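You operate a simulated robot arm through the tools that you are given. There is no shell and no other tool.

You are at the controls of a simulated two-armed robot. One attempt, no reset.

JOB
Pick up the pink can from the top of the long steel bench with one hand, pass it to the other hand and put it on the top of the shelf at the middle conveyor. Set down upright: pink can.
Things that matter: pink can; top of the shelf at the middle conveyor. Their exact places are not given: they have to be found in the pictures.

Only the result counts: the job must be done as asked and must still hold three seconds after the hand-in. Knocking over, shifting, dropping, spilling or breaking anything else fails it.

ROBOT AND FRAMES
Two 7-joint arms with two-finger parallel grippers on one trunk, on a base that moves. Base frame: it is fixed to the floor where the robot stands at the start and does not move with it; the origin is under the middle of the robot, x ahead of it, y to its left, z up. Units: m, rad, N and s.
The left shoulder is at the start at [0.03, 0.119, 1.035], the right one opposite. With the tool pointing down near the work surface each hand reaches from about 0.28 to 0.68 m from the robot's upright axis, wherever it stands, measured 20 degrees to its own side. Places, roughly: pink can (5x5x14 cm) [0.6, -0.2, 0.9]; top of the shelf at the middle conveyor (19x41 cm) [-1.86, 3.16, 0.92]. Payload 3.43 kg a hand.
The tool frame of a hand sits at the grasp point between the pads (the TCP): z along the fingers, y along the line on which they close. The tips reach 0.03 m beyond it. Largest opening 0.094 m; finger width 0.028, thickness 0.01; the body of the gripper, 0.05 by 0.096 m, starts 0.055 m behind the TCP.
Orientation is told as [roll, pitch, yaw] about the base's x, y, z axes, in that order, counted from this pose: with the fingers straight down and closing along the base's y, the tool's x points along the base's -x, its y along +y and its z along -z.

CONTROLS
- The arms move only by the tool send_rows. It takes "left_commands", "right_commands" or both (then of equal length, played together; a hand with none holds still); each is one flat list of numbers, 6 for each row, row after row: the shift along the base's x, y, z in units of 50 mm (1.0 is 50 mm), then the turn, a rotation vector about the base's x, y, z in units of 8 degrees (1.0 is 8 degrees). In form: [x, y, z, rx, ry, rz, x, y, z, rx, ry, rz, ...]. A call has 1 to 20 rows; each row shifts and turns the commanded pose from where the row before left it. "left_gripper" and "right_gripper" are, for a hand that has rows, the opening in per cent of the stroke, from 0 (shut) to 100 (fully open), set as the call begins (left out, the last holds). A call with a number of a shift or a turn outside -1 to 1 is refused whole. A row lasts 0.2 s, in which the tool goes at most 0.05 m and 0.15 rad; a call with a longer step from one row to the next is refused whole, and so is a gripper value outside its range. A pose out of reach is approached as far as the arm can. The call stops where the force on the tool passes 40 N (or 10 N more than at its start, if that is more) or the arm is blocked; 0.2 s more then pass. Each finger travels about 0.072 m/s and halts on what it meets, pressing with about 33 N; the grip force reading is that of the motor and also rises with nothing between the fingers. The clock runs only during rows and for 0.2 s after the last one: add rows that do not move to give the fingers time. It gives the time, the measured TCP pose, the force on the tool (base axes), the opening and the grip force at its end, in the units of the frame above (readings bear some noise), with the torque about the TCP (base axes, N m) and any sound that the robot's microphone picked up.
- Cameras (640 x 400 px; columns grow to the right, rows downward): "scene" is now at [0.0254, -0.0137, 1.7257]; the picture's right is [-0.24, -0.97, 0.00], its down [-0.83, 0.21, -0.52] and it looks along [0.50, -0.13, -0.86] (base axes); focal length 285 px, centre (320, 200). "left" rides on the left gripper at [0.076, -0.014, -0.102] in its tool frame; the picture's right is [0.18, 0.98, 0.00], its down [-0.75, 0.14, -0.64] and it looks along [-0.63, 0.12, 0.77] (tool axes); focal length 243 px, centre (320, 200). "right" rides on the right gripper at [0.076, 0.014, -0.102] in its tool frame; the picture's right is [-0.18, 0.98, 0.00], its down [-0.75, -0.14, -0.64] and it looks along [-0.63, -0.12, 0.77] (tool axes); focal length 243 px, centre (320, 200).
- grab_frame(camera): a new picture of that camera. It takes no simulated time.
- raise_lower(by): moves the trunk up (or, below 0, down) by that many m; the arms and the scene camera ride with it, the base frame stays. It gives what a move gives, with no picture.
- roll_base(legs): drives the robot by 1 to 6 legs, each [ahead, turn to the left] in m and rad, along the robot's own axes; the way and the turn of a leg run together, so that a leg with both is an arc; at most 1.5 m and 3.142 rad a leg. The arms and the cameras ride along, it lands a little off, and it stops where it bumps. It gives what a move gives.
- aim_head(pan, tilt): turns the head with the scene camera to pan (to the left, within 2.496 rad either way) and tilt (down, from -0.506 to 1.204), counted from straight ahead of the robot. It gives what a move gives.
- point_at(camera, pixels): there is no depth. For up to 12 entries [column, row, z] of the newest picture of that camera ("zoom" is the newest enlarged one), the place [x, y] in the base frame at which the ray of that pixel passes the height z, good to about 0.002 m, but the place of the scene camera against the robot may be out by one fixed shift of up to 0.018 m in any direction. It takes no simulated time.
- enlarge(camera, box): a new picture of the part [left, top, right, bottom] of that camera's present view, enlarged. It takes no simulated time.
- hand_in(): hands the job in; it is judged then, once.

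Open the grippers and draw the arms clear of the work before you hand the job in, unless the task says otherwise.

The tools are called after "Request:" as name(argument=value, ...) on one line, values as JSON. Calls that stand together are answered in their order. send_rows: Moves the arms, as the interface text tells. Its arguments: {"type":"object","properties":{"left_commands":{"type":"array"},"left_gripper":{"type":"number"},"right_commands":{"type":"array"},"right_gripper":{"type":"number"}},"required":[]} The other tools are called the same way: raise_lower (by) moves the trunk up or down; roll_base (legs) drives the base; aim_head (pan, tilt) turns the head that bears the scene camera; grab_frame (camera) takes a picture; point_at (camera, pixels) gives the place at which the rays of pixels pass given heights; enlarge (camera, box) takes an enlarged picture of a part of a camera's view; hand_in () hands the job in.

At the start:

```text
time: 0.0
left_tool_pos: [0.4293, 0.0177, 1.1847]
left_tcp_rot: [0.0, 0.0, 0.0]
left_contact_force: [0.5, -0.2, -0.1]
left_moment: [0.0, -0.02, -0.01]
left_opening: 0.0939
left_finger_force: 0.1
right_tool_pos: [0.3441, -0.2568, 1.1023]
right_tcp_rot: [0.001, 0.0, 0.001]
right_contact_force: [0.8, 0.0, 0.0]
right_moment: [-0.04, -0.01, 0.0]
right_opening: 0.094
right_finger_force: 0.0
trunk travel left (down, up): [-0.3, 0.11]
robot x, y, heading: [0.0031, -0.0026, -0.004]
head pan, tilt (commanded): [-0.246, 1.026]
```

scene: 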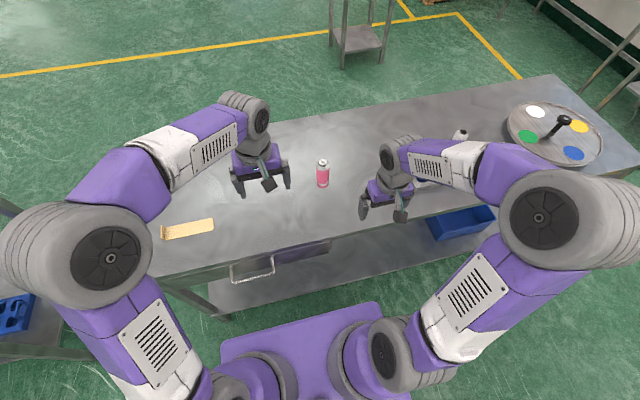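
right: 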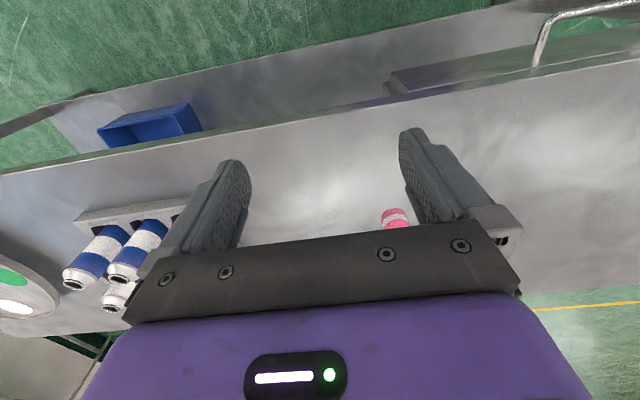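
left: 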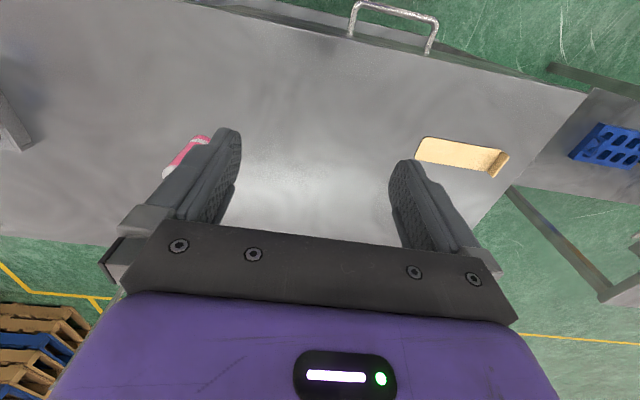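

The pink can shows at about (322,172) in the scene picture, between the two hands. I enlarge that part to locate its base and top.

Request:
enlarge(camera="scene", box=[220, 100, 500, 275])

```text
2.29 times, centred on (360, 188) of scene
```

zoom: 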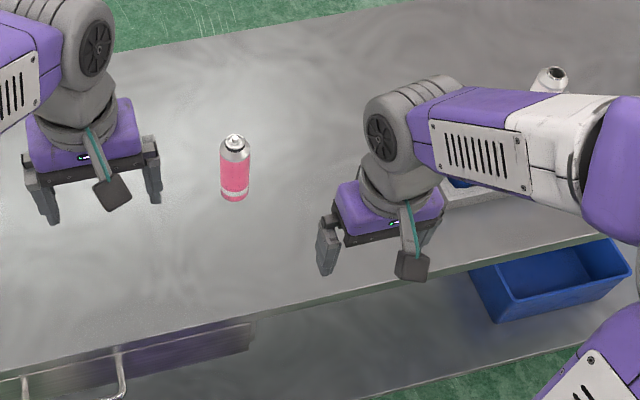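

The can stands upright, base at about zoom (235,198) and its top at (234,138). I ask for the ground points at several heights to work out the bench height.

Request:
point_at(camera="zoom", pixels=[[235, 198, 0.8], [235, 198, 0.83], [235, 198, 0.86], [234, 138, 0.94], [234, 138, 0.97], [234, 138, 1.0], [220, 175, 0.9], [250, 175, 0.9]])

Request:
point_at(camera="right", pixels=[[396, 212, 0.8], [396, 212, 0.83], [396, 212, 0.86], [396, 212, 0.9], [396, 212, 0.95]])

Request:
point_at(camera="left", pixels=[[205, 138, 0.8], [205, 138, 0.83], [205, 138, 0.86], [168, 172, 0.94], [168, 172, 0.97]])

```text
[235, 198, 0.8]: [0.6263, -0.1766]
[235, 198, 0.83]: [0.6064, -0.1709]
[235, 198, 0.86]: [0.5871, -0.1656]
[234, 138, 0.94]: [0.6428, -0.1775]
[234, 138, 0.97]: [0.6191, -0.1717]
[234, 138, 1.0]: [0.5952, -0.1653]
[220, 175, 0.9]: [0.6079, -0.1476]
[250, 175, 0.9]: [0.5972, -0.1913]
```

```text
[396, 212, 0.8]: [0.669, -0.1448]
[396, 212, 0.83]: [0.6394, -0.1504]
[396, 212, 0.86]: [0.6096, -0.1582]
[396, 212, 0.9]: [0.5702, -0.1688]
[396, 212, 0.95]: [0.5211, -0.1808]
```

```text
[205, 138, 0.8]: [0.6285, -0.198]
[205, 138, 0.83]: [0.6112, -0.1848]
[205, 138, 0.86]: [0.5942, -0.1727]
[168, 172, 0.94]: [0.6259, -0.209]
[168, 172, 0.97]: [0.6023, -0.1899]
```

Bench height is still uncertain. Before grasping I look around for the shelf at the middle conveyor, which lies about 120 degrees to the left.

Request:
aim_head(pan=2.1, tilt=0.25)

Request:
grab_frame(camera="scene")

```text
time: 2.2
left_tool_pos: [0.4304, 0.0176, 1.1847]
left_tcp_rot: [-0.001, 0.001, -0.002]
left_contact_force: [0.3, 0.5, -1.2]
left_moment: [0.0, -0.02, 0.01]
left_opening: 0.0941
left_finger_force: 0.1
right_tool_pos: [0.3444, -0.2567, 1.1016]
right_tcp_rot: [0.0, -0.001, 0.0]
right_contact_force: [0.6, -0.4, -0.2]
right_moment: [0.0, 0.03, -0.01]
right_opening: 0.0939
right_finger_force: 0.0
trunk travel left (down, up): [-0.3, 0.11]
robot x, y, heading: [0.0006, -0.0016, 0.002]
head pan, tilt (commanded): [2.1, 0.25]
```

```text
taken
```

scene: 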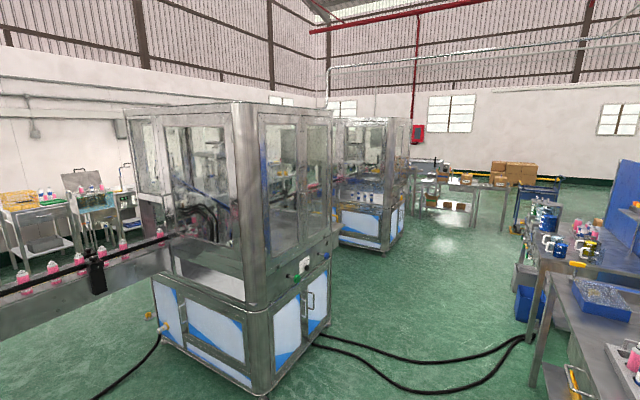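

The expected spot should project near (320,190), which is between two glass machines. I enlarge that part and also look left and right of it.

Request:
enlarge(camera="scene", box=[240, 110, 480, 260])

Request:
aim_head(pan=2.45, tilt=0.35)

Request:
grab_frame(camera="scene")

Request:
aim_head(pan=1.2, tilt=0.4)

Request:
grab_frame(camera="scene")

```text
2.67 times, centred on (360, 185) of scene
```

zoom: 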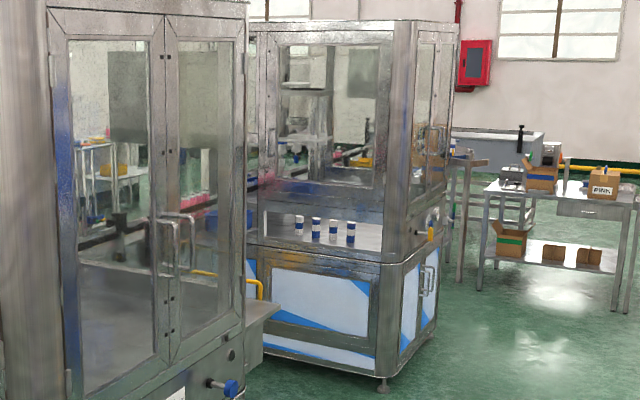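

```text
time: 3.0
left_tool_pos: [0.4305, 0.0182, 1.1861]
left_tcp_rot: [0.001, 0.0, 0.0]
left_contact_force: [1.0, -1.3, -0.3]
left_moment: [-0.02, -0.03, 0.0]
left_opening: 0.0941
left_finger_force: 0.2
right_tool_pos: [0.3443, -0.2575, 1.1035]
right_tcp_rot: [0.002, 0.0, 0.0]
right_contact_force: [-0.4, 1.2, 0.0]
right_moment: [-0.03, 0.0, 0.04]
right_opening: 0.094
right_finger_force: 0.0
trunk travel left (down, up): [-0.3, 0.11]
robot x, y, heading: [-0.0013, 0.0012, -0.001]
head pan, tilt (commanded): [2.45, 0.351]
```

```text
taken
```

scene: 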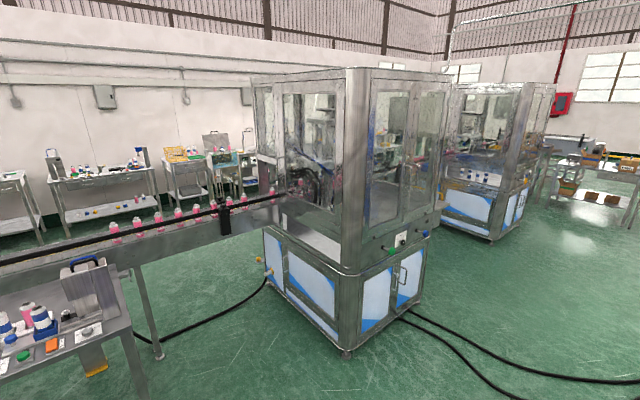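

```text
time: 4.4
left_tool_pos: [0.4296, 0.0174, 1.1858]
left_tcp_rot: [0.0, 0.0, -0.001]
left_contact_force: [0.5, -1.1, 0.7]
left_moment: [-0.01, 0.04, 0.02]
left_opening: 0.0939
left_finger_force: 0.1
right_tool_pos: [0.3433, -0.2574, 1.1032]
right_tcp_rot: [0.001, -0.001, -0.001]
right_contact_force: [-1.0, 0.1, -0.6]
right_moment: [-0.02, -0.01, -0.01]
right_opening: 0.0939
right_finger_force: 0.0
trunk travel left (down, up): [-0.3, 0.11]
robot x, y, heading: [0.0018, -0.0021, -0.004]
head pan, tilt (commanded): [1.201, 0.4]
```

```text
taken
```

scene: 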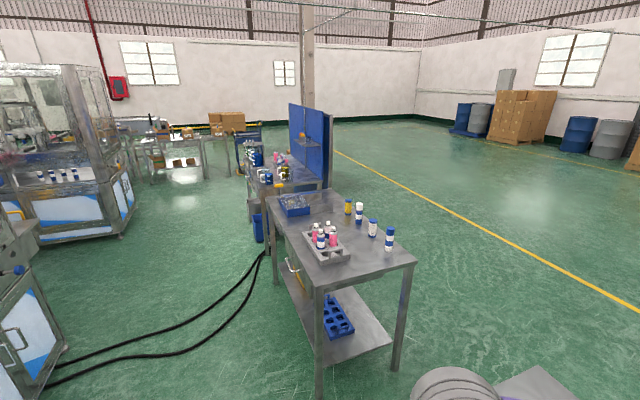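

The shelf lies between the two glass machines, out of sight from here, so I will inspect it after the pick. I turn the head back to the bench and take a fresh look at the area around the can.

Request:
aim_head(pan=-0.2, tilt=0.95)

Request:
enlarge(camera="scene", box=[300, 130, 380, 180])

Request:
grab_frame(camera="scene")

```text
time: 6.0
left_tool_pos: [0.4279, 0.0185, 1.1849]
left_tcp_rot: [-0.001, -0.001, 0.0]
left_contact_force: [-0.4, 0.0, 0.6]
left_moment: [-0.04, -0.02, 0.03]
left_opening: 0.094
left_finger_force: 0.0
right_tool_pos: [0.3427, -0.2566, 1.1018]
right_tcp_rot: [-0.001, 0.001, -0.001]
right_contact_force: [0.0, -0.6, 0.5]
right_moment: [0.0, 0.0, -0.02]
right_opening: 0.0938
right_finger_force: 0.0
trunk travel left (down, up): [-0.3, 0.11]
robot x, y, heading: [-0.0002, 0.0021, 0.003]
head pan, tilt (commanded): [-0.201, 0.949]
```

```text
8.00 times, centred on (340, 155) of scene
```

zoom: 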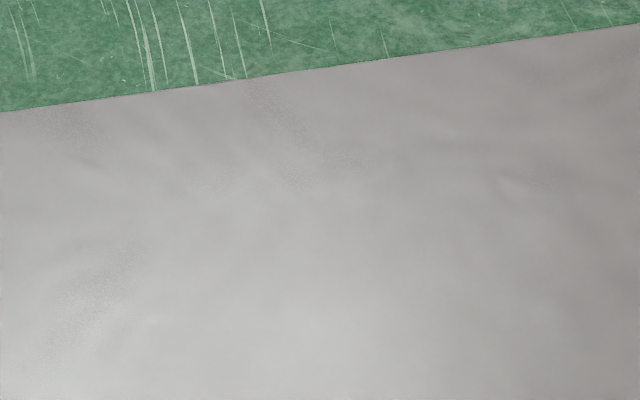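

```text
taken
```

scene: 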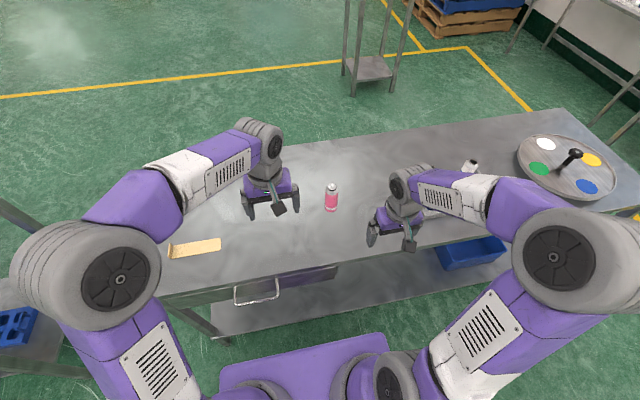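

The can is now at (331,197). I enlarge it for its shape.

Request:
enlarge(camera="scene", box=[291, 172, 371, 222])

Request:
point_at(camera="scene", pixels=[[331, 211, 0.83], [200, 285, 0.83], [320, 262, 0.83], [440, 240, 0.83], [170, 250, 0.83], [222, 245, 0.83], [140, 160, 0.83], [560, 110, 0.83]])

```text
8.00 times, centred on (331, 197) of scene
```

zoom: 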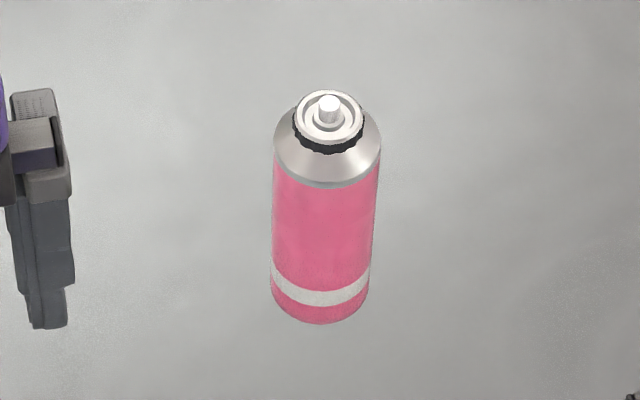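

```text
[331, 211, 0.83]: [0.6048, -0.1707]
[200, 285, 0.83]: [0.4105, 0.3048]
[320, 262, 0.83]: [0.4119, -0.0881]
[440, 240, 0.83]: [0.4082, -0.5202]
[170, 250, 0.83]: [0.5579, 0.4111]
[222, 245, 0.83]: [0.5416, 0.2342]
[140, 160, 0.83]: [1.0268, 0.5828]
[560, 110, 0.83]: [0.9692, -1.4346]
```

I record rays of the can's bottom edge, zoom (320,324), and nozzle top (329,97). Then I raise the trunk 0.1 m for a second view so I can triangulate the bench height.

Request:
point_at(camera="zoom", pixels=[[320, 324, 0.8], [320, 324, 0.83], [320, 324, 0.86], [328, 97, 0.94], [328, 97, 0.97], [328, 97, 1.0], [320, 306, 0.84], [325, 188, 0.93], [272, 250, 0.88], [374, 250, 0.88]])

Request:
raise_lower(by=0.1)

Request:
grab_frame(camera="scene")

```text
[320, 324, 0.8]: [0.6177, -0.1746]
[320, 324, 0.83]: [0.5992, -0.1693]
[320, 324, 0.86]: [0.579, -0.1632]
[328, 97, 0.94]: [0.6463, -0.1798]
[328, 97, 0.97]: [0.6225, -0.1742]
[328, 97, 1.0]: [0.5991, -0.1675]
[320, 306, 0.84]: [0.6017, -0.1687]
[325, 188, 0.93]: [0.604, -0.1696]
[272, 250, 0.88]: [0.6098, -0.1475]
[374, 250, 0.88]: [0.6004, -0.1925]
```

```text
time: 7.3
left_tool_pos: [0.4292, 0.0173, 1.2843]
left_tcp_rot: [0.0, -0.001, -0.002]
left_contact_force: [0.3, 0.3, 0.2]
left_moment: [-0.01, 0.01, 0.0]
left_opening: 0.094
left_finger_force: 0.0
right_tool_pos: [0.3434, -0.2568, 1.2024]
right_tcp_rot: [-0.001, 0.0, 0.002]
right_contact_force: [0.1, -0.9, -0.3]
right_moment: [-0.03, 0.02, 0.03]
right_opening: 0.094
right_finger_force: 0.1
trunk travel left (down, up): [-0.4, 0.01]
robot x, y, heading: [0.0003, -0.0017, 0.005]
head pan, tilt (commanded): [-0.201, 0.949]
```

```text
taken
```

scene: 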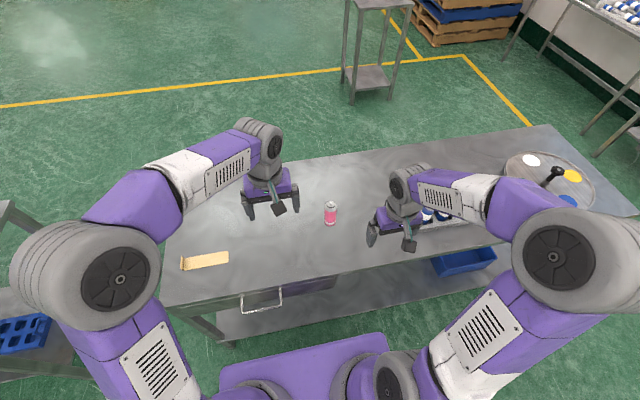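

Request:
enlarge(camera="scene", box=[291, 187, 371, 237])

```text
8.00 times, centred on (331, 212) of scene
```

zoom: 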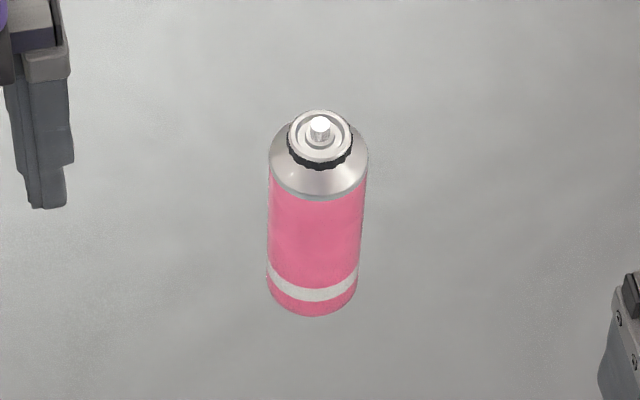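

Now the bottom edge is at zoom (313,315), the nozzle top at (320,117), and the pink/silver seam at (317,200). I ask for the same heights here.

Request:
point_at(camera="zoom", pixels=[[313, 315, 0.8], [313, 315, 0.83], [313, 315, 0.86], [320, 117, 0.94], [320, 117, 0.97], [320, 117, 1.0], [314, 302, 0.84], [317, 200, 0.93], [268, 245, 0.88], [363, 245, 0.88]])

```text
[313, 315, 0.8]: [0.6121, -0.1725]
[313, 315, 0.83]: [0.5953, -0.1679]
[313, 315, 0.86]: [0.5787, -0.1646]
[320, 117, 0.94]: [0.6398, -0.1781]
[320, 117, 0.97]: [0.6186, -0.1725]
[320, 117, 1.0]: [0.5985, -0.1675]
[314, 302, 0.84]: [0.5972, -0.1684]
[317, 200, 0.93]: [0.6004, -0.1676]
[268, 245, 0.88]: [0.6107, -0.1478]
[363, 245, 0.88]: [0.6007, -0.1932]
```

The triangulation suggests the bench top is near z 0.86. I shift the left hand 0.1 m to the right so its camera sees the can between its fingers, and move the right hand away by 0.1 m.

Request:
send_rows(left_commands=[0, -0.7, 0, 0, 0, 0, 0, -0.7, 0, 0, 0, 0, 0, -0.7, 0, 0, 0, 0, 0, 0, 0, 0, 0, 0], right_commands=[0, -0.7, 0, 0, 0, 0, 0, -0.7, 0, 0, 0, 0, 0, -0.7, 0, 0, 0, 0, 0, 0, 0, 0, 0, 0])

Request:
grab_frame(camera="left")

Request:
grab_frame(camera="scene")

```text
time: 8.3
left_tool_pos: [0.4308, -0.0885, 1.2854]
left_tcp_rot: [-0.002, 0.0, 0.0]
left_contact_force: [-0.5, 0.6, -0.3]
left_moment: [0.0, -0.01, -0.04]
left_opening: 0.0943
left_finger_force: 0.1
right_tool_pos: [0.3453, -0.3608, 1.2026]
right_tcp_rot: [0.001, 0.002, 0.001]
right_contact_force: [-0.2, 0.5, -0.6]
right_moment: [0.01, 0.01, 0.0]
right_opening: 0.0939
right_finger_force: 0.1
trunk travel left (down, up): [-0.4, 0.01]
robot x, y, heading: [0.0004, -0.0019, 0.002]
head pan, tilt (commanded): [-0.201, 0.949]
```

```text
taken
```

left: 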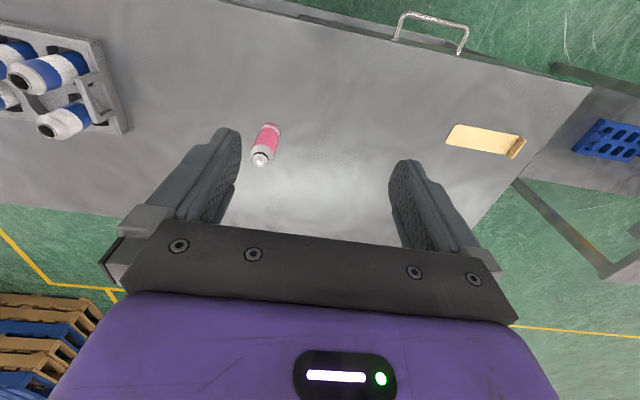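

```text
taken
```

scene: 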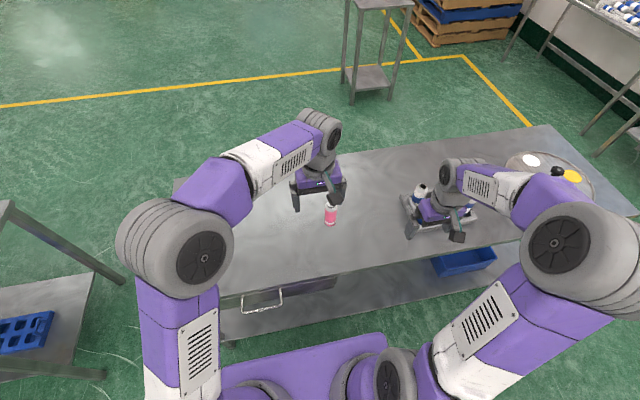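

The can is clear in the left camera at (266,145). I enlarge it.

Request:
enlarge(camera="left", box=[226, 115, 306, 165])

```text
8.00 times, centred on (266, 140) of left
```

zoom: 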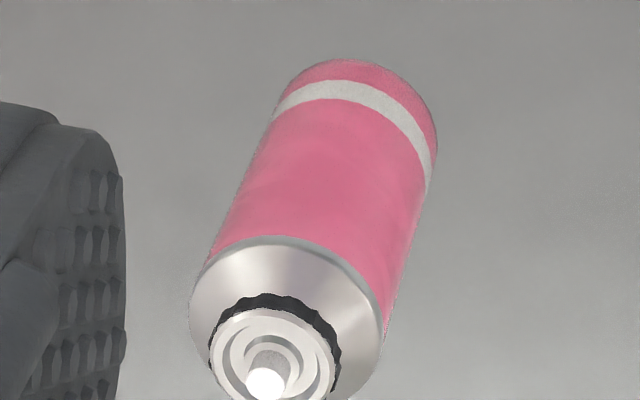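

The base arc's outer edge is at zoom (375,62) and the nozzle tip at (265,382). I get their rays at candidate heights.

Request:
point_at(camera="zoom", pixels=[[345, 59, 0.83], [345, 59, 0.86], [345, 59, 0.89], [265, 382, 0.97], [265, 382, 1.0], [265, 382, 1.03], [280, 100, 0.86], [437, 150, 0.86], [195, 290, 0.965], [384, 320, 0.965], [280, 237, 0.965], [280, 237, 0.935]])

```text
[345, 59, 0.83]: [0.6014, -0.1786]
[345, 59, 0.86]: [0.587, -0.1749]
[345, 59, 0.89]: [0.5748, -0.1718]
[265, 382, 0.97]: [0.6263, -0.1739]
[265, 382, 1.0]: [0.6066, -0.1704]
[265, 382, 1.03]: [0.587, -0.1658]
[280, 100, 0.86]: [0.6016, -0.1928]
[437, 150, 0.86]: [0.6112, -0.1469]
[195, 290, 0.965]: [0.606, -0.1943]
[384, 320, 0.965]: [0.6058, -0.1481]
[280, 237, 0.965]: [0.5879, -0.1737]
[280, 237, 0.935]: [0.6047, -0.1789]
```

Left-camera views agree with the can axis near (0.61–0.625, −0.171), bench top 0.83–0.86. I now turn the left hand 90 degrees about the vertical (so it will close along x with its camera on top) while moving it forward and left, clear of everything.

Request:
send_rows(left_commands=[0.2, 0.2, 0, 0, 0, 0.9375, 0.2, 0.2, 0, 0, 0, 0.9375, 0.2, 0.2, 0, 0, 0, 0.9375, 0.2, 0.2, 0, 0, 0, 0.9375, 0.2, 0.2, 0, 0, 0, 0.9375, 0.2, 0.2, 0, 0, 0, 0.9375, 0.2, 0.2, 0, 0, 0, 0.9375, 0.2, 0.2, 0, 0, 0, 0.9375, 0.2, 0.2, 0, 0, 0, 0.9375, 0.2, 0.2, 0, 0, 0, 0.9375, 0.2, 0.2, 0, 0, 0, 0.9375, 0.2, 0.2, 0, 0, 0, 0.9375, 0, 0, 0, 0, 0, 0])

Request:
grab_frame(camera="scene")

```text
time: 11.1
left_tool_pos: [0.5493, 0.034, 1.2841]
left_tcp_rot: [0.001, 0.001, 1.571]
left_contact_force: [-0.1, 0.2, -0.1]
left_moment: [0.01, 0.02, 0.0]
left_opening: 0.0943
left_finger_force: 0.0
right_tool_pos: [0.3448, -0.3629, 1.2026]
right_tcp_rot: [0.001, -0.001, -0.001]
right_contact_force: [0.2, 0.1, 0.6]
right_moment: [-0.01, 0.02, 0.01]
right_opening: 0.0941
right_finger_force: 0.0
trunk travel left (down, up): [-0.4, 0.01]
robot x, y, heading: [-0.0021, 0.0009, -0.004]
head pan, tilt (commanded): [-0.201, 0.949]
```

```text
taken
```

scene: 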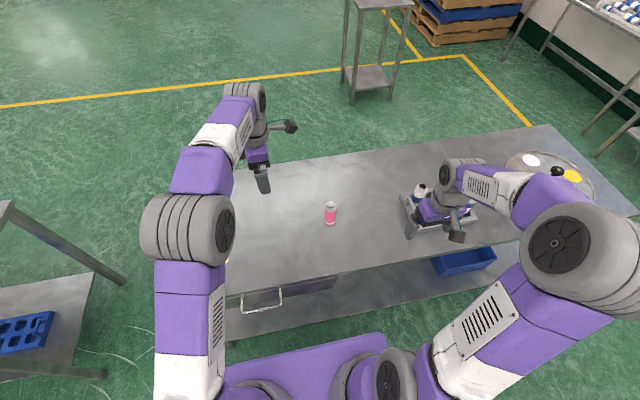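

The yaw of 90 degrees was tracked. Now I tilt the left tool about base x by −75 degrees so it points to the right (−y), 15 degrees below horizontal.

Request:
send_rows(left_commands=[0, 0, 0, -0.9375, 0, 0, 0, 0, 0, -0.9375, 0, 0, 0, 0, 0, -0.9375, 0, 0, 0, 0, 0, -0.9375, 0, 0, 0, 0, 0, -0.9375, 0, 0, 0, 0, 0, -0.9375, 0, 0, 0, 0, 0, -0.9375, 0, 0, 0, 0, 0, -0.9375, 0, 0, 0, 0, 0, -0.9375, 0, 0, 0, 0, 0, -0.9375, 0, 0, 0, 0, 0, 0, 0, 0])

Request:
grab_frame(camera="scene")

Request:
grab_frame(camera="left")

```text
time: 13.5
left_tool_pos: [0.5483, 0.0327, 1.2864]
left_tcp_rot: [-0.002, 1.31, 1.569]
left_contact_force: [-0.2, -0.8, -0.3]
left_moment: [0.01, 0.01, 0.01]
left_opening: 0.094
left_finger_force: 0.0
right_tool_pos: [0.3434, -0.3626, 1.2023]
right_tcp_rot: [0.0, 0.0, -0.002]
right_contact_force: [-0.3, -0.5, 0.3]
right_moment: [0.01, 0.01, 0.03]
right_opening: 0.0938
right_finger_force: 0.0
trunk travel left (down, up): [-0.4, 0.01]
robot x, y, heading: [-0.0007, -0.0029, 0.001]
head pan, tilt (commanded): [-0.201, 0.949]
```

```text
taken
```

scene: 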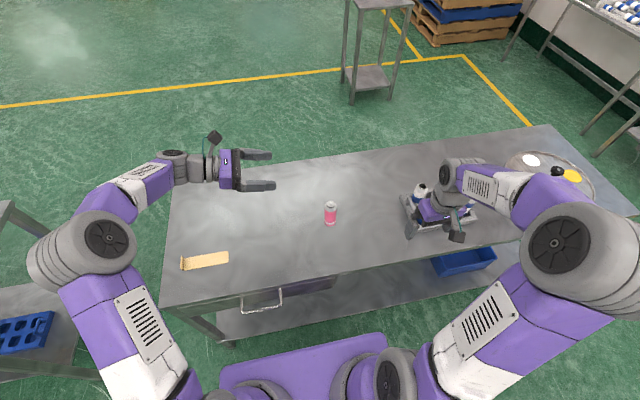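

```text
taken
```

left: 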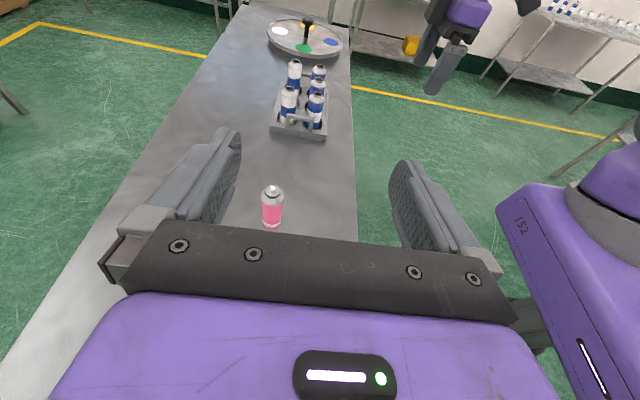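

The tilt was tracked well and the left camera now looks along −y with the can at (271,207). I enlarge this side view for a second bearing on the can.

Request:
enlarge(camera="left", box=[231, 180, 311, 230])

```text
8.00 times, centred on (271, 205) of left
```

zoom: 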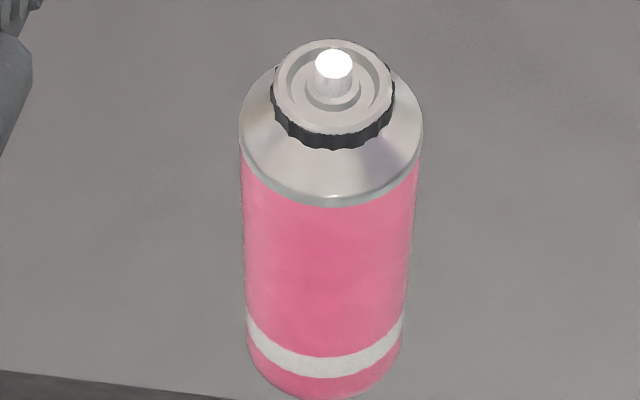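

The nozzle tip is at zoom (333,55), the lower white stripe edge at (328,378), and the body sides at columns 243 and 412. I get those rays.

Request:
point_at(camera="zoom", pixels=[[333, 52, 0.94], [333, 52, 0.97], [333, 52, 1.0], [330, 207, 0.9], [330, 207, 0.93], [330, 207, 0.96], [326, 398, 0.8], [326, 398, 0.83], [326, 398, 0.86], [241, 160, 0.935], [419, 165, 0.935]])

```text
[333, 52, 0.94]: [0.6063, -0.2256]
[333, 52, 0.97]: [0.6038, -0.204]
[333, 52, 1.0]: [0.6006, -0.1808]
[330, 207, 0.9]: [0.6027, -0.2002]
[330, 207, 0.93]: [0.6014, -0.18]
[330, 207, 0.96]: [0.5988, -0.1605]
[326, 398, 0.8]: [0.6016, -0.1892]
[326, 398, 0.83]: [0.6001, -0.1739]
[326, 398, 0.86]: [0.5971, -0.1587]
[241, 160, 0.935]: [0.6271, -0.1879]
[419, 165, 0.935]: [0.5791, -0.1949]
```

The nozzle ray crossings give about (0.60, −0.17, 1.01), so the bench top is near 0.865–0.87. I lower the left hand to z about 1.0, still 0.2 m to the left of the can, for a closer view.

Request:
send_rows(left_commands=[0.18, 0, -0.95, 0, 0, 0, 0.18, 0, -0.95, 0, 0, 0, 0.18, 0, -0.95, 0, 0, 0, 0.18, 0, -0.95, 0, 0, 0, 0.18, 0, -0.95, 0, 0, 0, 0.18, 0, -0.95, 0, 0, 0, 0, 0, 0, 0, 0, 0])

Request:
grab_frame(camera="left")

Request:
grab_frame(camera="scene")

```text
time: 15.1
left_tool_pos: [0.6034, 0.0324, 1.0029]
left_tcp_rot: [-0.002, 1.311, 1.569]
left_contact_force: [-0.8, 0.9, 0.1]
left_moment: [0.02, 0.02, 0.0]
left_opening: 0.0938
left_finger_force: 0.0
right_tool_pos: [0.3443, -0.3624, 1.2026]
right_tcp_rot: [-0.001, -0.001, 0.001]
right_contact_force: [-0.3, 0.9, 0.0]
right_moment: [-0.02, -0.01, -0.02]
right_opening: 0.0937
right_finger_force: 0.0
trunk travel left (down, up): [-0.4, 0.01]
robot x, y, heading: [-0.0021, 0.0008, -0.0]
head pan, tilt (commanded): [-0.201, 0.949]
```

```text
taken
```

left: 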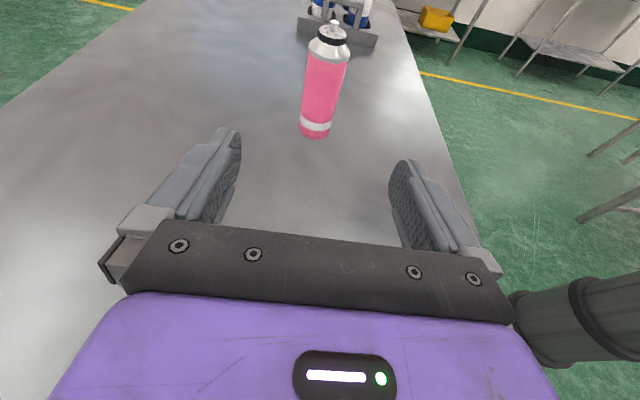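

```text
taken
```

scene: 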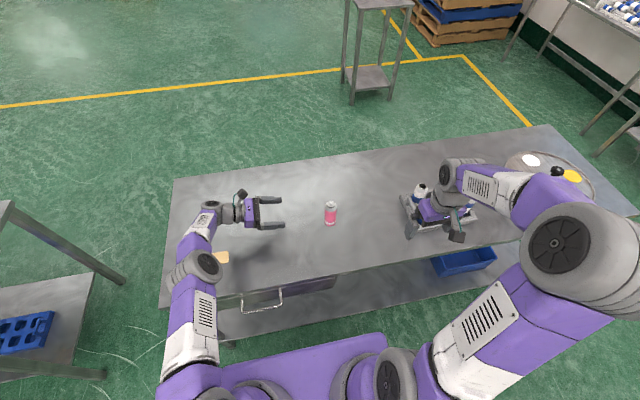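

A clear side view: the can's base is near (315,137), its nozzle near (333,24). I enlarge it.

Request:
enlarge(camera="left", box=[216, 10, 424, 140])

```text
3.08 times, centred on (320, 75) of left
```

zoom: 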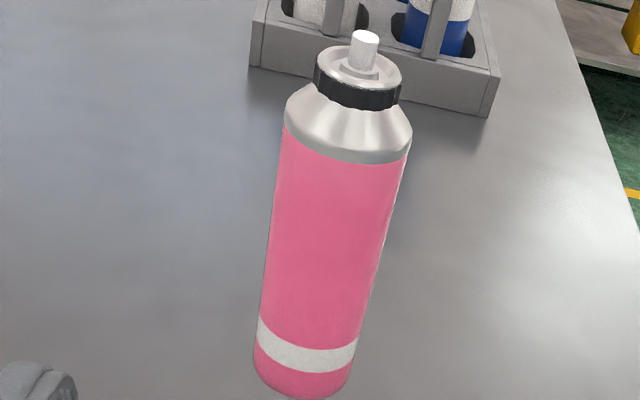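

I read the base front edge at zoom (298,399), the seam front at (342,163), and the nozzle at (365,33), and ask for their rays.

Request:
point_at(camera="zoom", pixels=[[298, 399, 0.83], [298, 399, 0.86], [298, 399, 0.89], [342, 163, 0.92], [342, 163, 0.95], [342, 163, 0.98], [365, 33, 0.97], [365, 33, 1.0], [365, 33, 1.02], [260, 300, 0.89], [366, 300, 0.89]])

```text
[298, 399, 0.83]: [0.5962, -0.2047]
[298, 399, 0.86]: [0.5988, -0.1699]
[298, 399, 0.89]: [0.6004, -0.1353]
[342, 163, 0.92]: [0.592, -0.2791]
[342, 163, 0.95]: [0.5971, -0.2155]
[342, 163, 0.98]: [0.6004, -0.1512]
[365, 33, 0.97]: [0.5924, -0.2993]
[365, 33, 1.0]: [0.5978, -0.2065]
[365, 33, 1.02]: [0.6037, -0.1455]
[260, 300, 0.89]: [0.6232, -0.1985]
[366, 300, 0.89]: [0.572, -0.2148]
```

Crossing these rays with the axis at y ≈ −0.172 gives the base at z ≈ 0.876, seam 0.982 and top 1.012, with the can axis at (0.600, −0.172). Before lowering further I check how high the left elbow is near (203,266) over the bench.

Request:
point_at(camera="scene", pixels=[[203, 268, 0.95], [203, 268, 1.05], [203, 268, 1.15], [203, 268, 1.25], [218, 257, 0.88], [213, 205, 1.0], [213, 205, 1.1], [195, 225, 1.0], [195, 225, 1.1], [195, 225, 1.2]])

Request:
enlarge(camera="scene", box=[120, 180, 344, 320])

```text
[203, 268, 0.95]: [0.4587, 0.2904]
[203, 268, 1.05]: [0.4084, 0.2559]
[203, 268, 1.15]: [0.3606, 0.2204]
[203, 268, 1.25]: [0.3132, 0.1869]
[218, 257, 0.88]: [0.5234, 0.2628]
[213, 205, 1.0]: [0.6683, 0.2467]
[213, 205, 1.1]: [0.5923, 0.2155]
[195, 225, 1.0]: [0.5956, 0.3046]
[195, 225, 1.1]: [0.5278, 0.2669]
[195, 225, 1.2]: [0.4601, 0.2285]
```

```text
2.86 times, centred on (232, 250) of scene
```

zoom: 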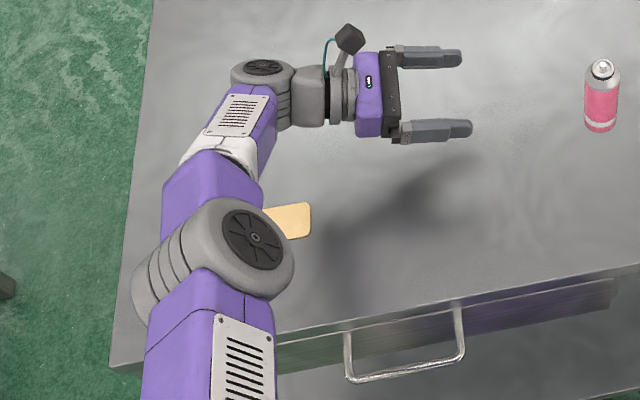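

The elbow is well above the bench (about 1.1) but the arm is nearly straight. To ease the reach I turn the left hand 30 degrees more about the vertical, so it points to (+x, −y), and draw it back to (0.505, −0.007).

Request:
send_rows(left_commands=[-0.49, -0.195, 0, 0, 0, 0.9375, -0.49, -0.195, 0, 0, 0, 0.9375, -0.49, -0.195, 0, 0, 0, 0.9375, -0.49, -0.195, 0, 0, 0, 0.9375, 0, 0, 0, 0, 0, 0])

Request:
grab_frame(camera="left")

Request:
grab_frame(camera="scene")

```text
time: 16.3
left_tool_pos: [0.5057, -0.009, 1.0006]
left_tcp_rot: [0.006, 1.307, 2.099]
left_contact_force: [0.9, 0.3, -0.5]
left_moment: [0.0, -0.04, -0.02]
left_opening: 0.0938
left_finger_force: 0.1
right_tool_pos: [0.346, -0.3626, 1.2016]
right_tcp_rot: [0.0, 0.0, 0.0]
right_contact_force: [0.7, 0.4, -0.4]
right_moment: [-0.01, -0.02, -0.04]
right_opening: 0.0939
right_finger_force: 0.1
trunk travel left (down, up): [-0.4, 0.01]
robot x, y, heading: [-0.0008, -0.0019, -0.003]
head pan, tilt (commanded): [-0.201, 0.949]
```

```text
taken
```

left: 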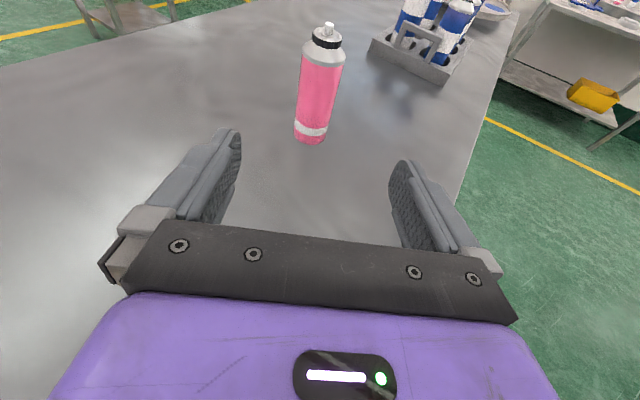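

```text
taken
```

scene: 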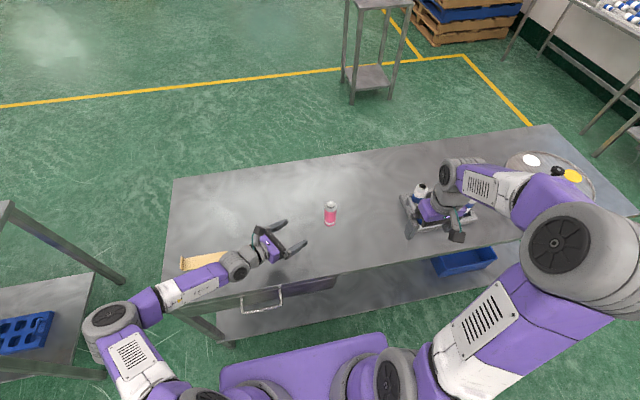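

The hand tracked. The elbow swung out left to about (110,318), so I check its height and the forearm's clearance above the bench edge.

Request:
point_at(camera="scene", pixels=[[110, 320, 0.9], [110, 320, 1.0], [110, 320, 1.1], [110, 320, 1.2], [235, 265, 0.95], [235, 265, 1.0], [235, 265, 1.05], [185, 288, 0.95], [185, 288, 1.0], [185, 288, 1.05], [185, 288, 1.1]])

Request:
enlarge(camera="scene", box=[70, 200, 342, 370])

```text
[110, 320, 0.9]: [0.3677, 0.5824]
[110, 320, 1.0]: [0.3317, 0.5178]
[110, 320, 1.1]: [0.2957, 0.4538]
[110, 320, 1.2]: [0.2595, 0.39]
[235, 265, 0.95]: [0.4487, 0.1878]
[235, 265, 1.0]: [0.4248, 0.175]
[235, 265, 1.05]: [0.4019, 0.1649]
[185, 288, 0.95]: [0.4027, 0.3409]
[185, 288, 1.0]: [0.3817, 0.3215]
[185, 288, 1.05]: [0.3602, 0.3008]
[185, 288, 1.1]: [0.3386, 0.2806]
```

```text
2.35 times, centred on (206, 285) of scene
```

zoom: 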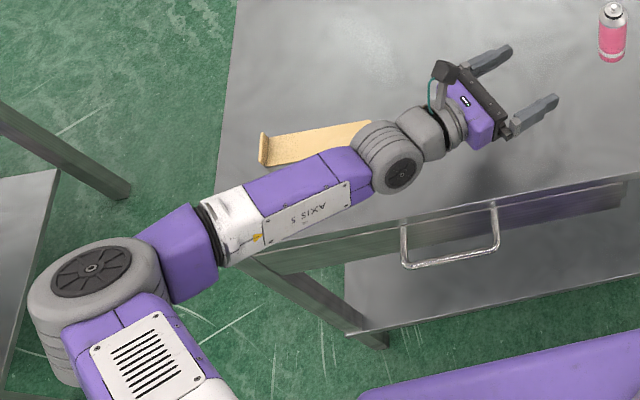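

The elbow sits near z 1.2 and the forearm clears the bench edge, with the tan part well ahead of it. I lower the left hand straight down to z ≈ 0.912, still about 0.19 m short of the can.

Request:
send_rows(left_commands=[0, 0, -0.6, 0, 0, 0, 0, 0, -0.6, 0, 0, 0, 0, 0, -0.57, 0, 0, 0, 0, 0, 0, 0, 0, 0])

Request:
grab_frame(camera="left")

Request:
enlarge(camera="scene", box=[70, 190, 358, 370])

```text
time: 17.3
left_tool_pos: [0.5044, -0.0074, 0.9121]
left_tcp_rot: [0.001, 1.31, 2.096]
left_contact_force: [-0.1, 0.2, -0.6]
left_moment: [0.01, -0.01, 0.02]
left_opening: 0.0941
left_finger_force: 0.0
right_tool_pos: [0.3439, -0.3619, 1.2036]
right_tcp_rot: [0.001, 0.001, 0.0]
right_contact_force: [0.0, -1.2, -0.3]
right_moment: [-0.01, 0.05, 0.0]
right_opening: 0.0939
right_finger_force: 0.0
trunk travel left (down, up): [-0.4, 0.01]
robot x, y, heading: [0.002, 0.0009, 0.003]
head pan, tilt (commanded): [-0.201, 0.949]
```

```text
taken
```

left: 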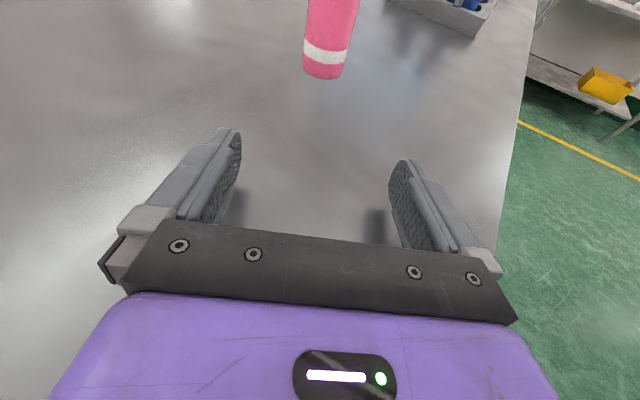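

```text
2.22 times, centred on (214, 280) of scene
```

zoom: 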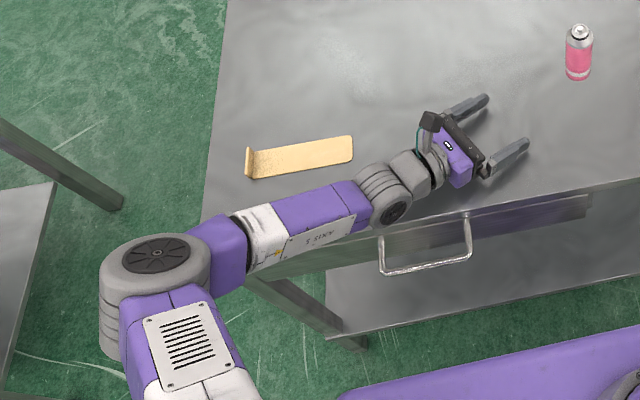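

The base front edge is now at (322,79) in the left camera. I refine the base place from this near-level view, with several height guesses.

Request:
point_at(camera="left", pixels=[[322, 79, 0.86], [322, 79, 0.87], [322, 79, 0.88], [322, 79, 0.89], [303, 72, 0.875], [343, 75, 0.875]])

Request:
enlarge(camera="left", box=[272, 40, 368, 100])

```text
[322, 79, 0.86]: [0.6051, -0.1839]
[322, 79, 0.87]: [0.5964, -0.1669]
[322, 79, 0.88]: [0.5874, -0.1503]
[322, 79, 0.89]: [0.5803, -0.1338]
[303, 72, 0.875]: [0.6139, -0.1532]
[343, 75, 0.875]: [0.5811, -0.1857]
```

```text
6.67 times, centred on (320, 70) of left
```

zoom: 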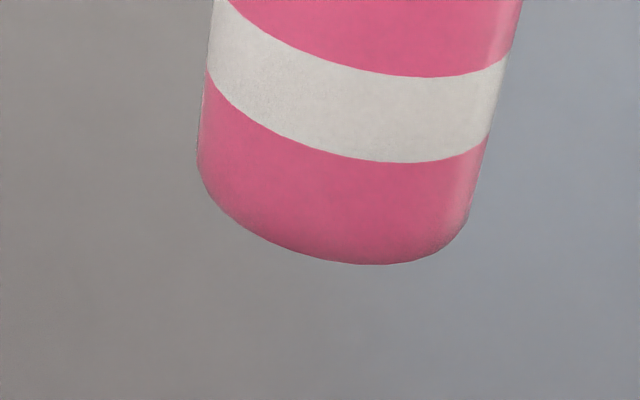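

The base ray crosses the expected front edge at z ≈ 0.88, so the can is at (0.600, −0.172) and the tool points straight at it. I advance 5/6 of the way along the tool direction and check.

Request:
send_rows(left_commands=[0.3187, -0.5487, 0, 0, 0, 0, 0.3187, -0.5487, 0, 0, 0, 0, 0.3187, -0.5487, 0, 0, 0, 0, 0.3187, -0.5487, 0, 0, 0, 0, 0.3187, -0.5487, 0, 0, 0, 0, 0, 0, 0, 0, 0, 0], left_gripper=100)

Request:
grab_frame(camera="left")

Request:
enlarge(camera="scene", box=[230, 170, 390, 270])

```text
time: 18.7
left_tool_pos: [0.5835, -0.1441, 0.9122]
left_tcp_rot: [0.004, 1.308, 2.098]
left_contact_force: [0.9, -0.1, 1.1]
left_moment: [0.02, -0.03, 0.01]
left_opening: 0.0941
left_finger_force: 0.0
right_tool_pos: [0.3439, -0.3612, 1.204]
right_tcp_rot: [0.0, 0.0, 0.0]
right_contact_force: [0.0, 0.1, 0.6]
right_moment: [-0.02, 0.03, 0.0]
right_opening: 0.0942
right_finger_force: 0.1
trunk travel left (down, up): [-0.4, 0.01]
robot x, y, heading: [0.0032, 0.0017, -0.003]
head pan, tilt (commanded): [-0.201, 0.949]
```

```text
taken
```

left: 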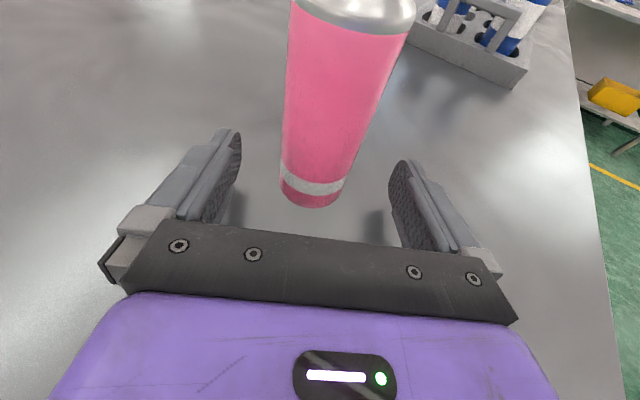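

```text
4.00 times, centred on (310, 220) of scene
```

zoom: 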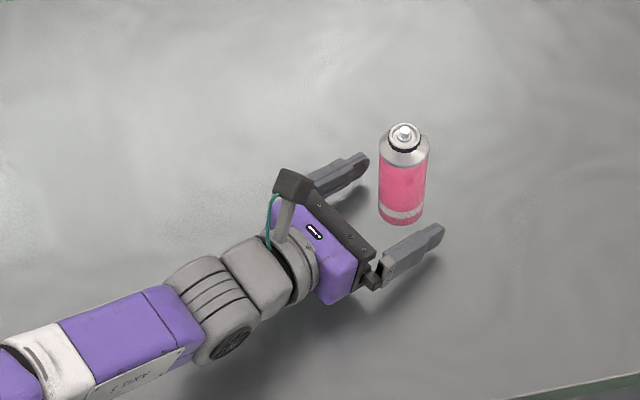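

The can is centred between the fingers (column 313 of 238–388). I check the base front edge (310,208) once more at this range before the last 0.03 m.

Request:
point_at(camera="left", pixels=[[310, 208, 0.87], [310, 208, 0.875], [310, 208, 0.88], [355, 14, 0.98], [355, 14, 0.985]])

```text
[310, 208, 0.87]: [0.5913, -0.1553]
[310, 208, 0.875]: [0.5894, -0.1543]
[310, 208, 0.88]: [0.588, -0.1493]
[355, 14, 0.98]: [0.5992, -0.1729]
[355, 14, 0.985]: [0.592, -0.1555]
```

Consistent: the can axis is near (0.601, −0.173). I advance the last 0.033 m and hold, without closing yet.

Request:
send_rows(left_commands=[0.166, -0.287, 0, 0, 0, 0, 0.166, -0.287, 0, 0, 0, 0, 0, 0, 0, 0, 0, 0])

Request:
grab_frame(camera="left")

Request:
enlarge(camera="scene", box=[270, 180, 382, 250])

```text
time: 19.5
left_tool_pos: [0.6001, -0.1731, 0.9113]
left_tcp_rot: [0.002, 1.308, 2.097]
left_contact_force: [-0.2, 0.4, -0.8]
left_moment: [0.01, 0.03, 0.02]
left_opening: 0.0941
left_finger_force: 0.1
right_tool_pos: [0.3444, -0.361, 1.2035]
right_tcp_rot: [0.0, -0.001, 0.001]
right_contact_force: [0.2, -0.2, -0.2]
right_moment: [-0.02, -0.01, 0.0]
right_opening: 0.0938
right_finger_force: 0.0
trunk travel left (down, up): [-0.4, 0.01]
robot x, y, heading: [-0.0071, 0.0011, -0.003]
head pan, tilt (commanded): [-0.201, 0.949]
```

```text
taken
```

left: 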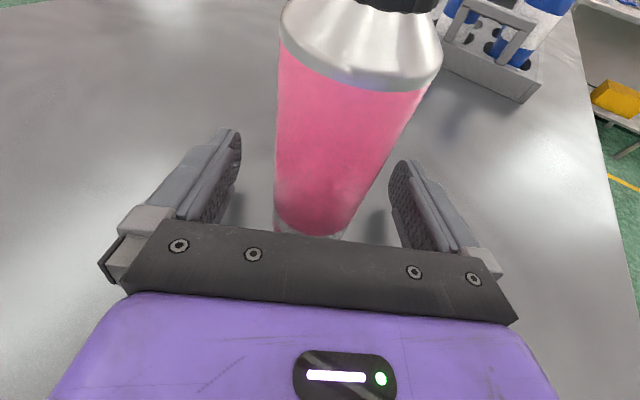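

```text
5.71 times, centred on (326, 215) of scene
```

zoom: 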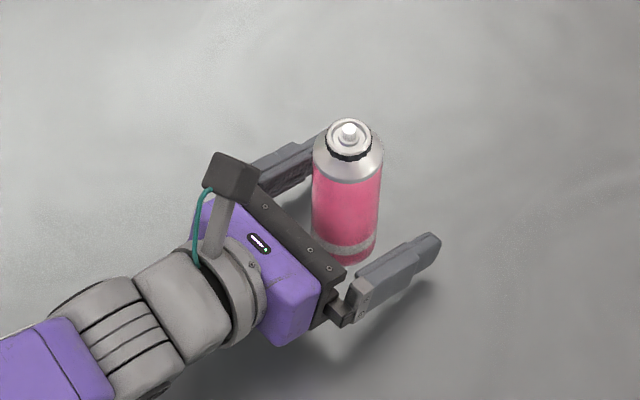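

The can is between the pads. I close the left gripper and hold still for a second.

Request:
send_rows(left_commands=[0, 0, 0, 0, 0, 0, 0, 0, 0, 0, 0, 0, 0, 0, 0, 0, 0, 0, 0, 0, 0, 0, 0, 0, 0, 0, 0, 0, 0, 0], left_gripper=0)

Request:
grab_frame(camera="left")

```text
time: 20.7
left_tool_pos: [0.6002, -0.1719, 0.913]
left_tcp_rot: [0.001, 1.31, 2.096]
left_contact_force: [0.2, -0.6, 0.1]
left_moment: [-0.01, 0.01, 0.05]
left_opening: 0.0485
left_finger_force: 32.8
right_tool_pos: [0.3441, -0.3626, 1.2016]
right_tcp_rot: [0.001, 0.0, 0.0]
right_contact_force: [0.4, -0.4, 0.1]
right_moment: [0.02, 0.01, -0.01]
right_opening: 0.094
right_finger_force: 0.0
trunk travel left (down, up): [-0.4, 0.01]
robot x, y, heading: [-0.0028, 0.0011, 0.002]
head pan, tilt (commanded): [-0.201, 0.949]
```

```text
taken
```

left: 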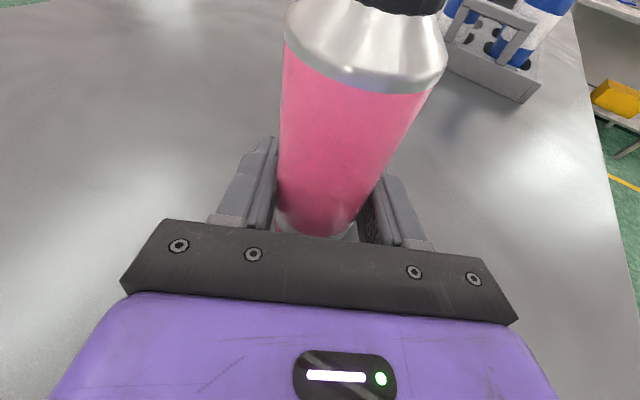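

Grip holds at 0.0485 m opening, 33 N. I lift straight up by 0.2 m.

Request:
send_rows(left_commands=[0, 0, 0.3, 0, 0, 0, 0, 0, 0.6, 0, 0, 0, 0, 0, 0.8, 0, 0, 0, 0, 0, 0.8, 0, 0, 0, 0, 0, 0.8, 0, 0, 0, 0, 0, 0.7, 0, 0, 0, 0, 0, 0, 0, 0, 0])

Request:
grab_frame(camera="left")

Request:
grab_frame(camera="scene")

```text
time: 22.3
left_tool_pos: [0.6009, -0.1726, 1.1125]
left_tcp_rot: [0.002, 1.308, 2.096]
left_contact_force: [-0.1, 0.4, -1.5]
left_moment: [0.0, -0.01, -0.01]
left_opening: 0.0487
left_finger_force: 33.1
right_tool_pos: [0.3441, -0.3621, 1.2019]
right_tcp_rot: [0.0, 0.0, 0.0]
right_contact_force: [-0.3, 0.7, -0.2]
right_moment: [-0.03, -0.02, -0.04]
right_opening: 0.0938
right_finger_force: 0.0
trunk travel left (down, up): [-0.4, 0.01]
robot x, y, heading: [-0.0005, -0.0, -0.003]
head pan, tilt (commanded): [-0.201, 0.949]
```

```text
taken
```

left: 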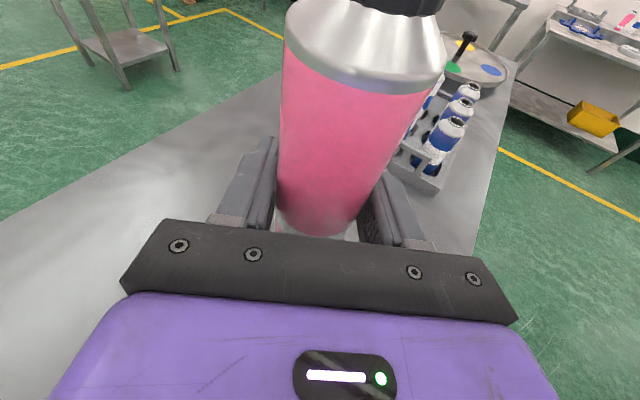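

```text
taken
```

scene: 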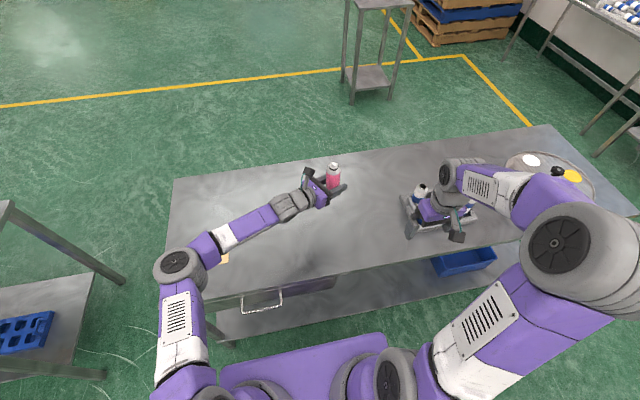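

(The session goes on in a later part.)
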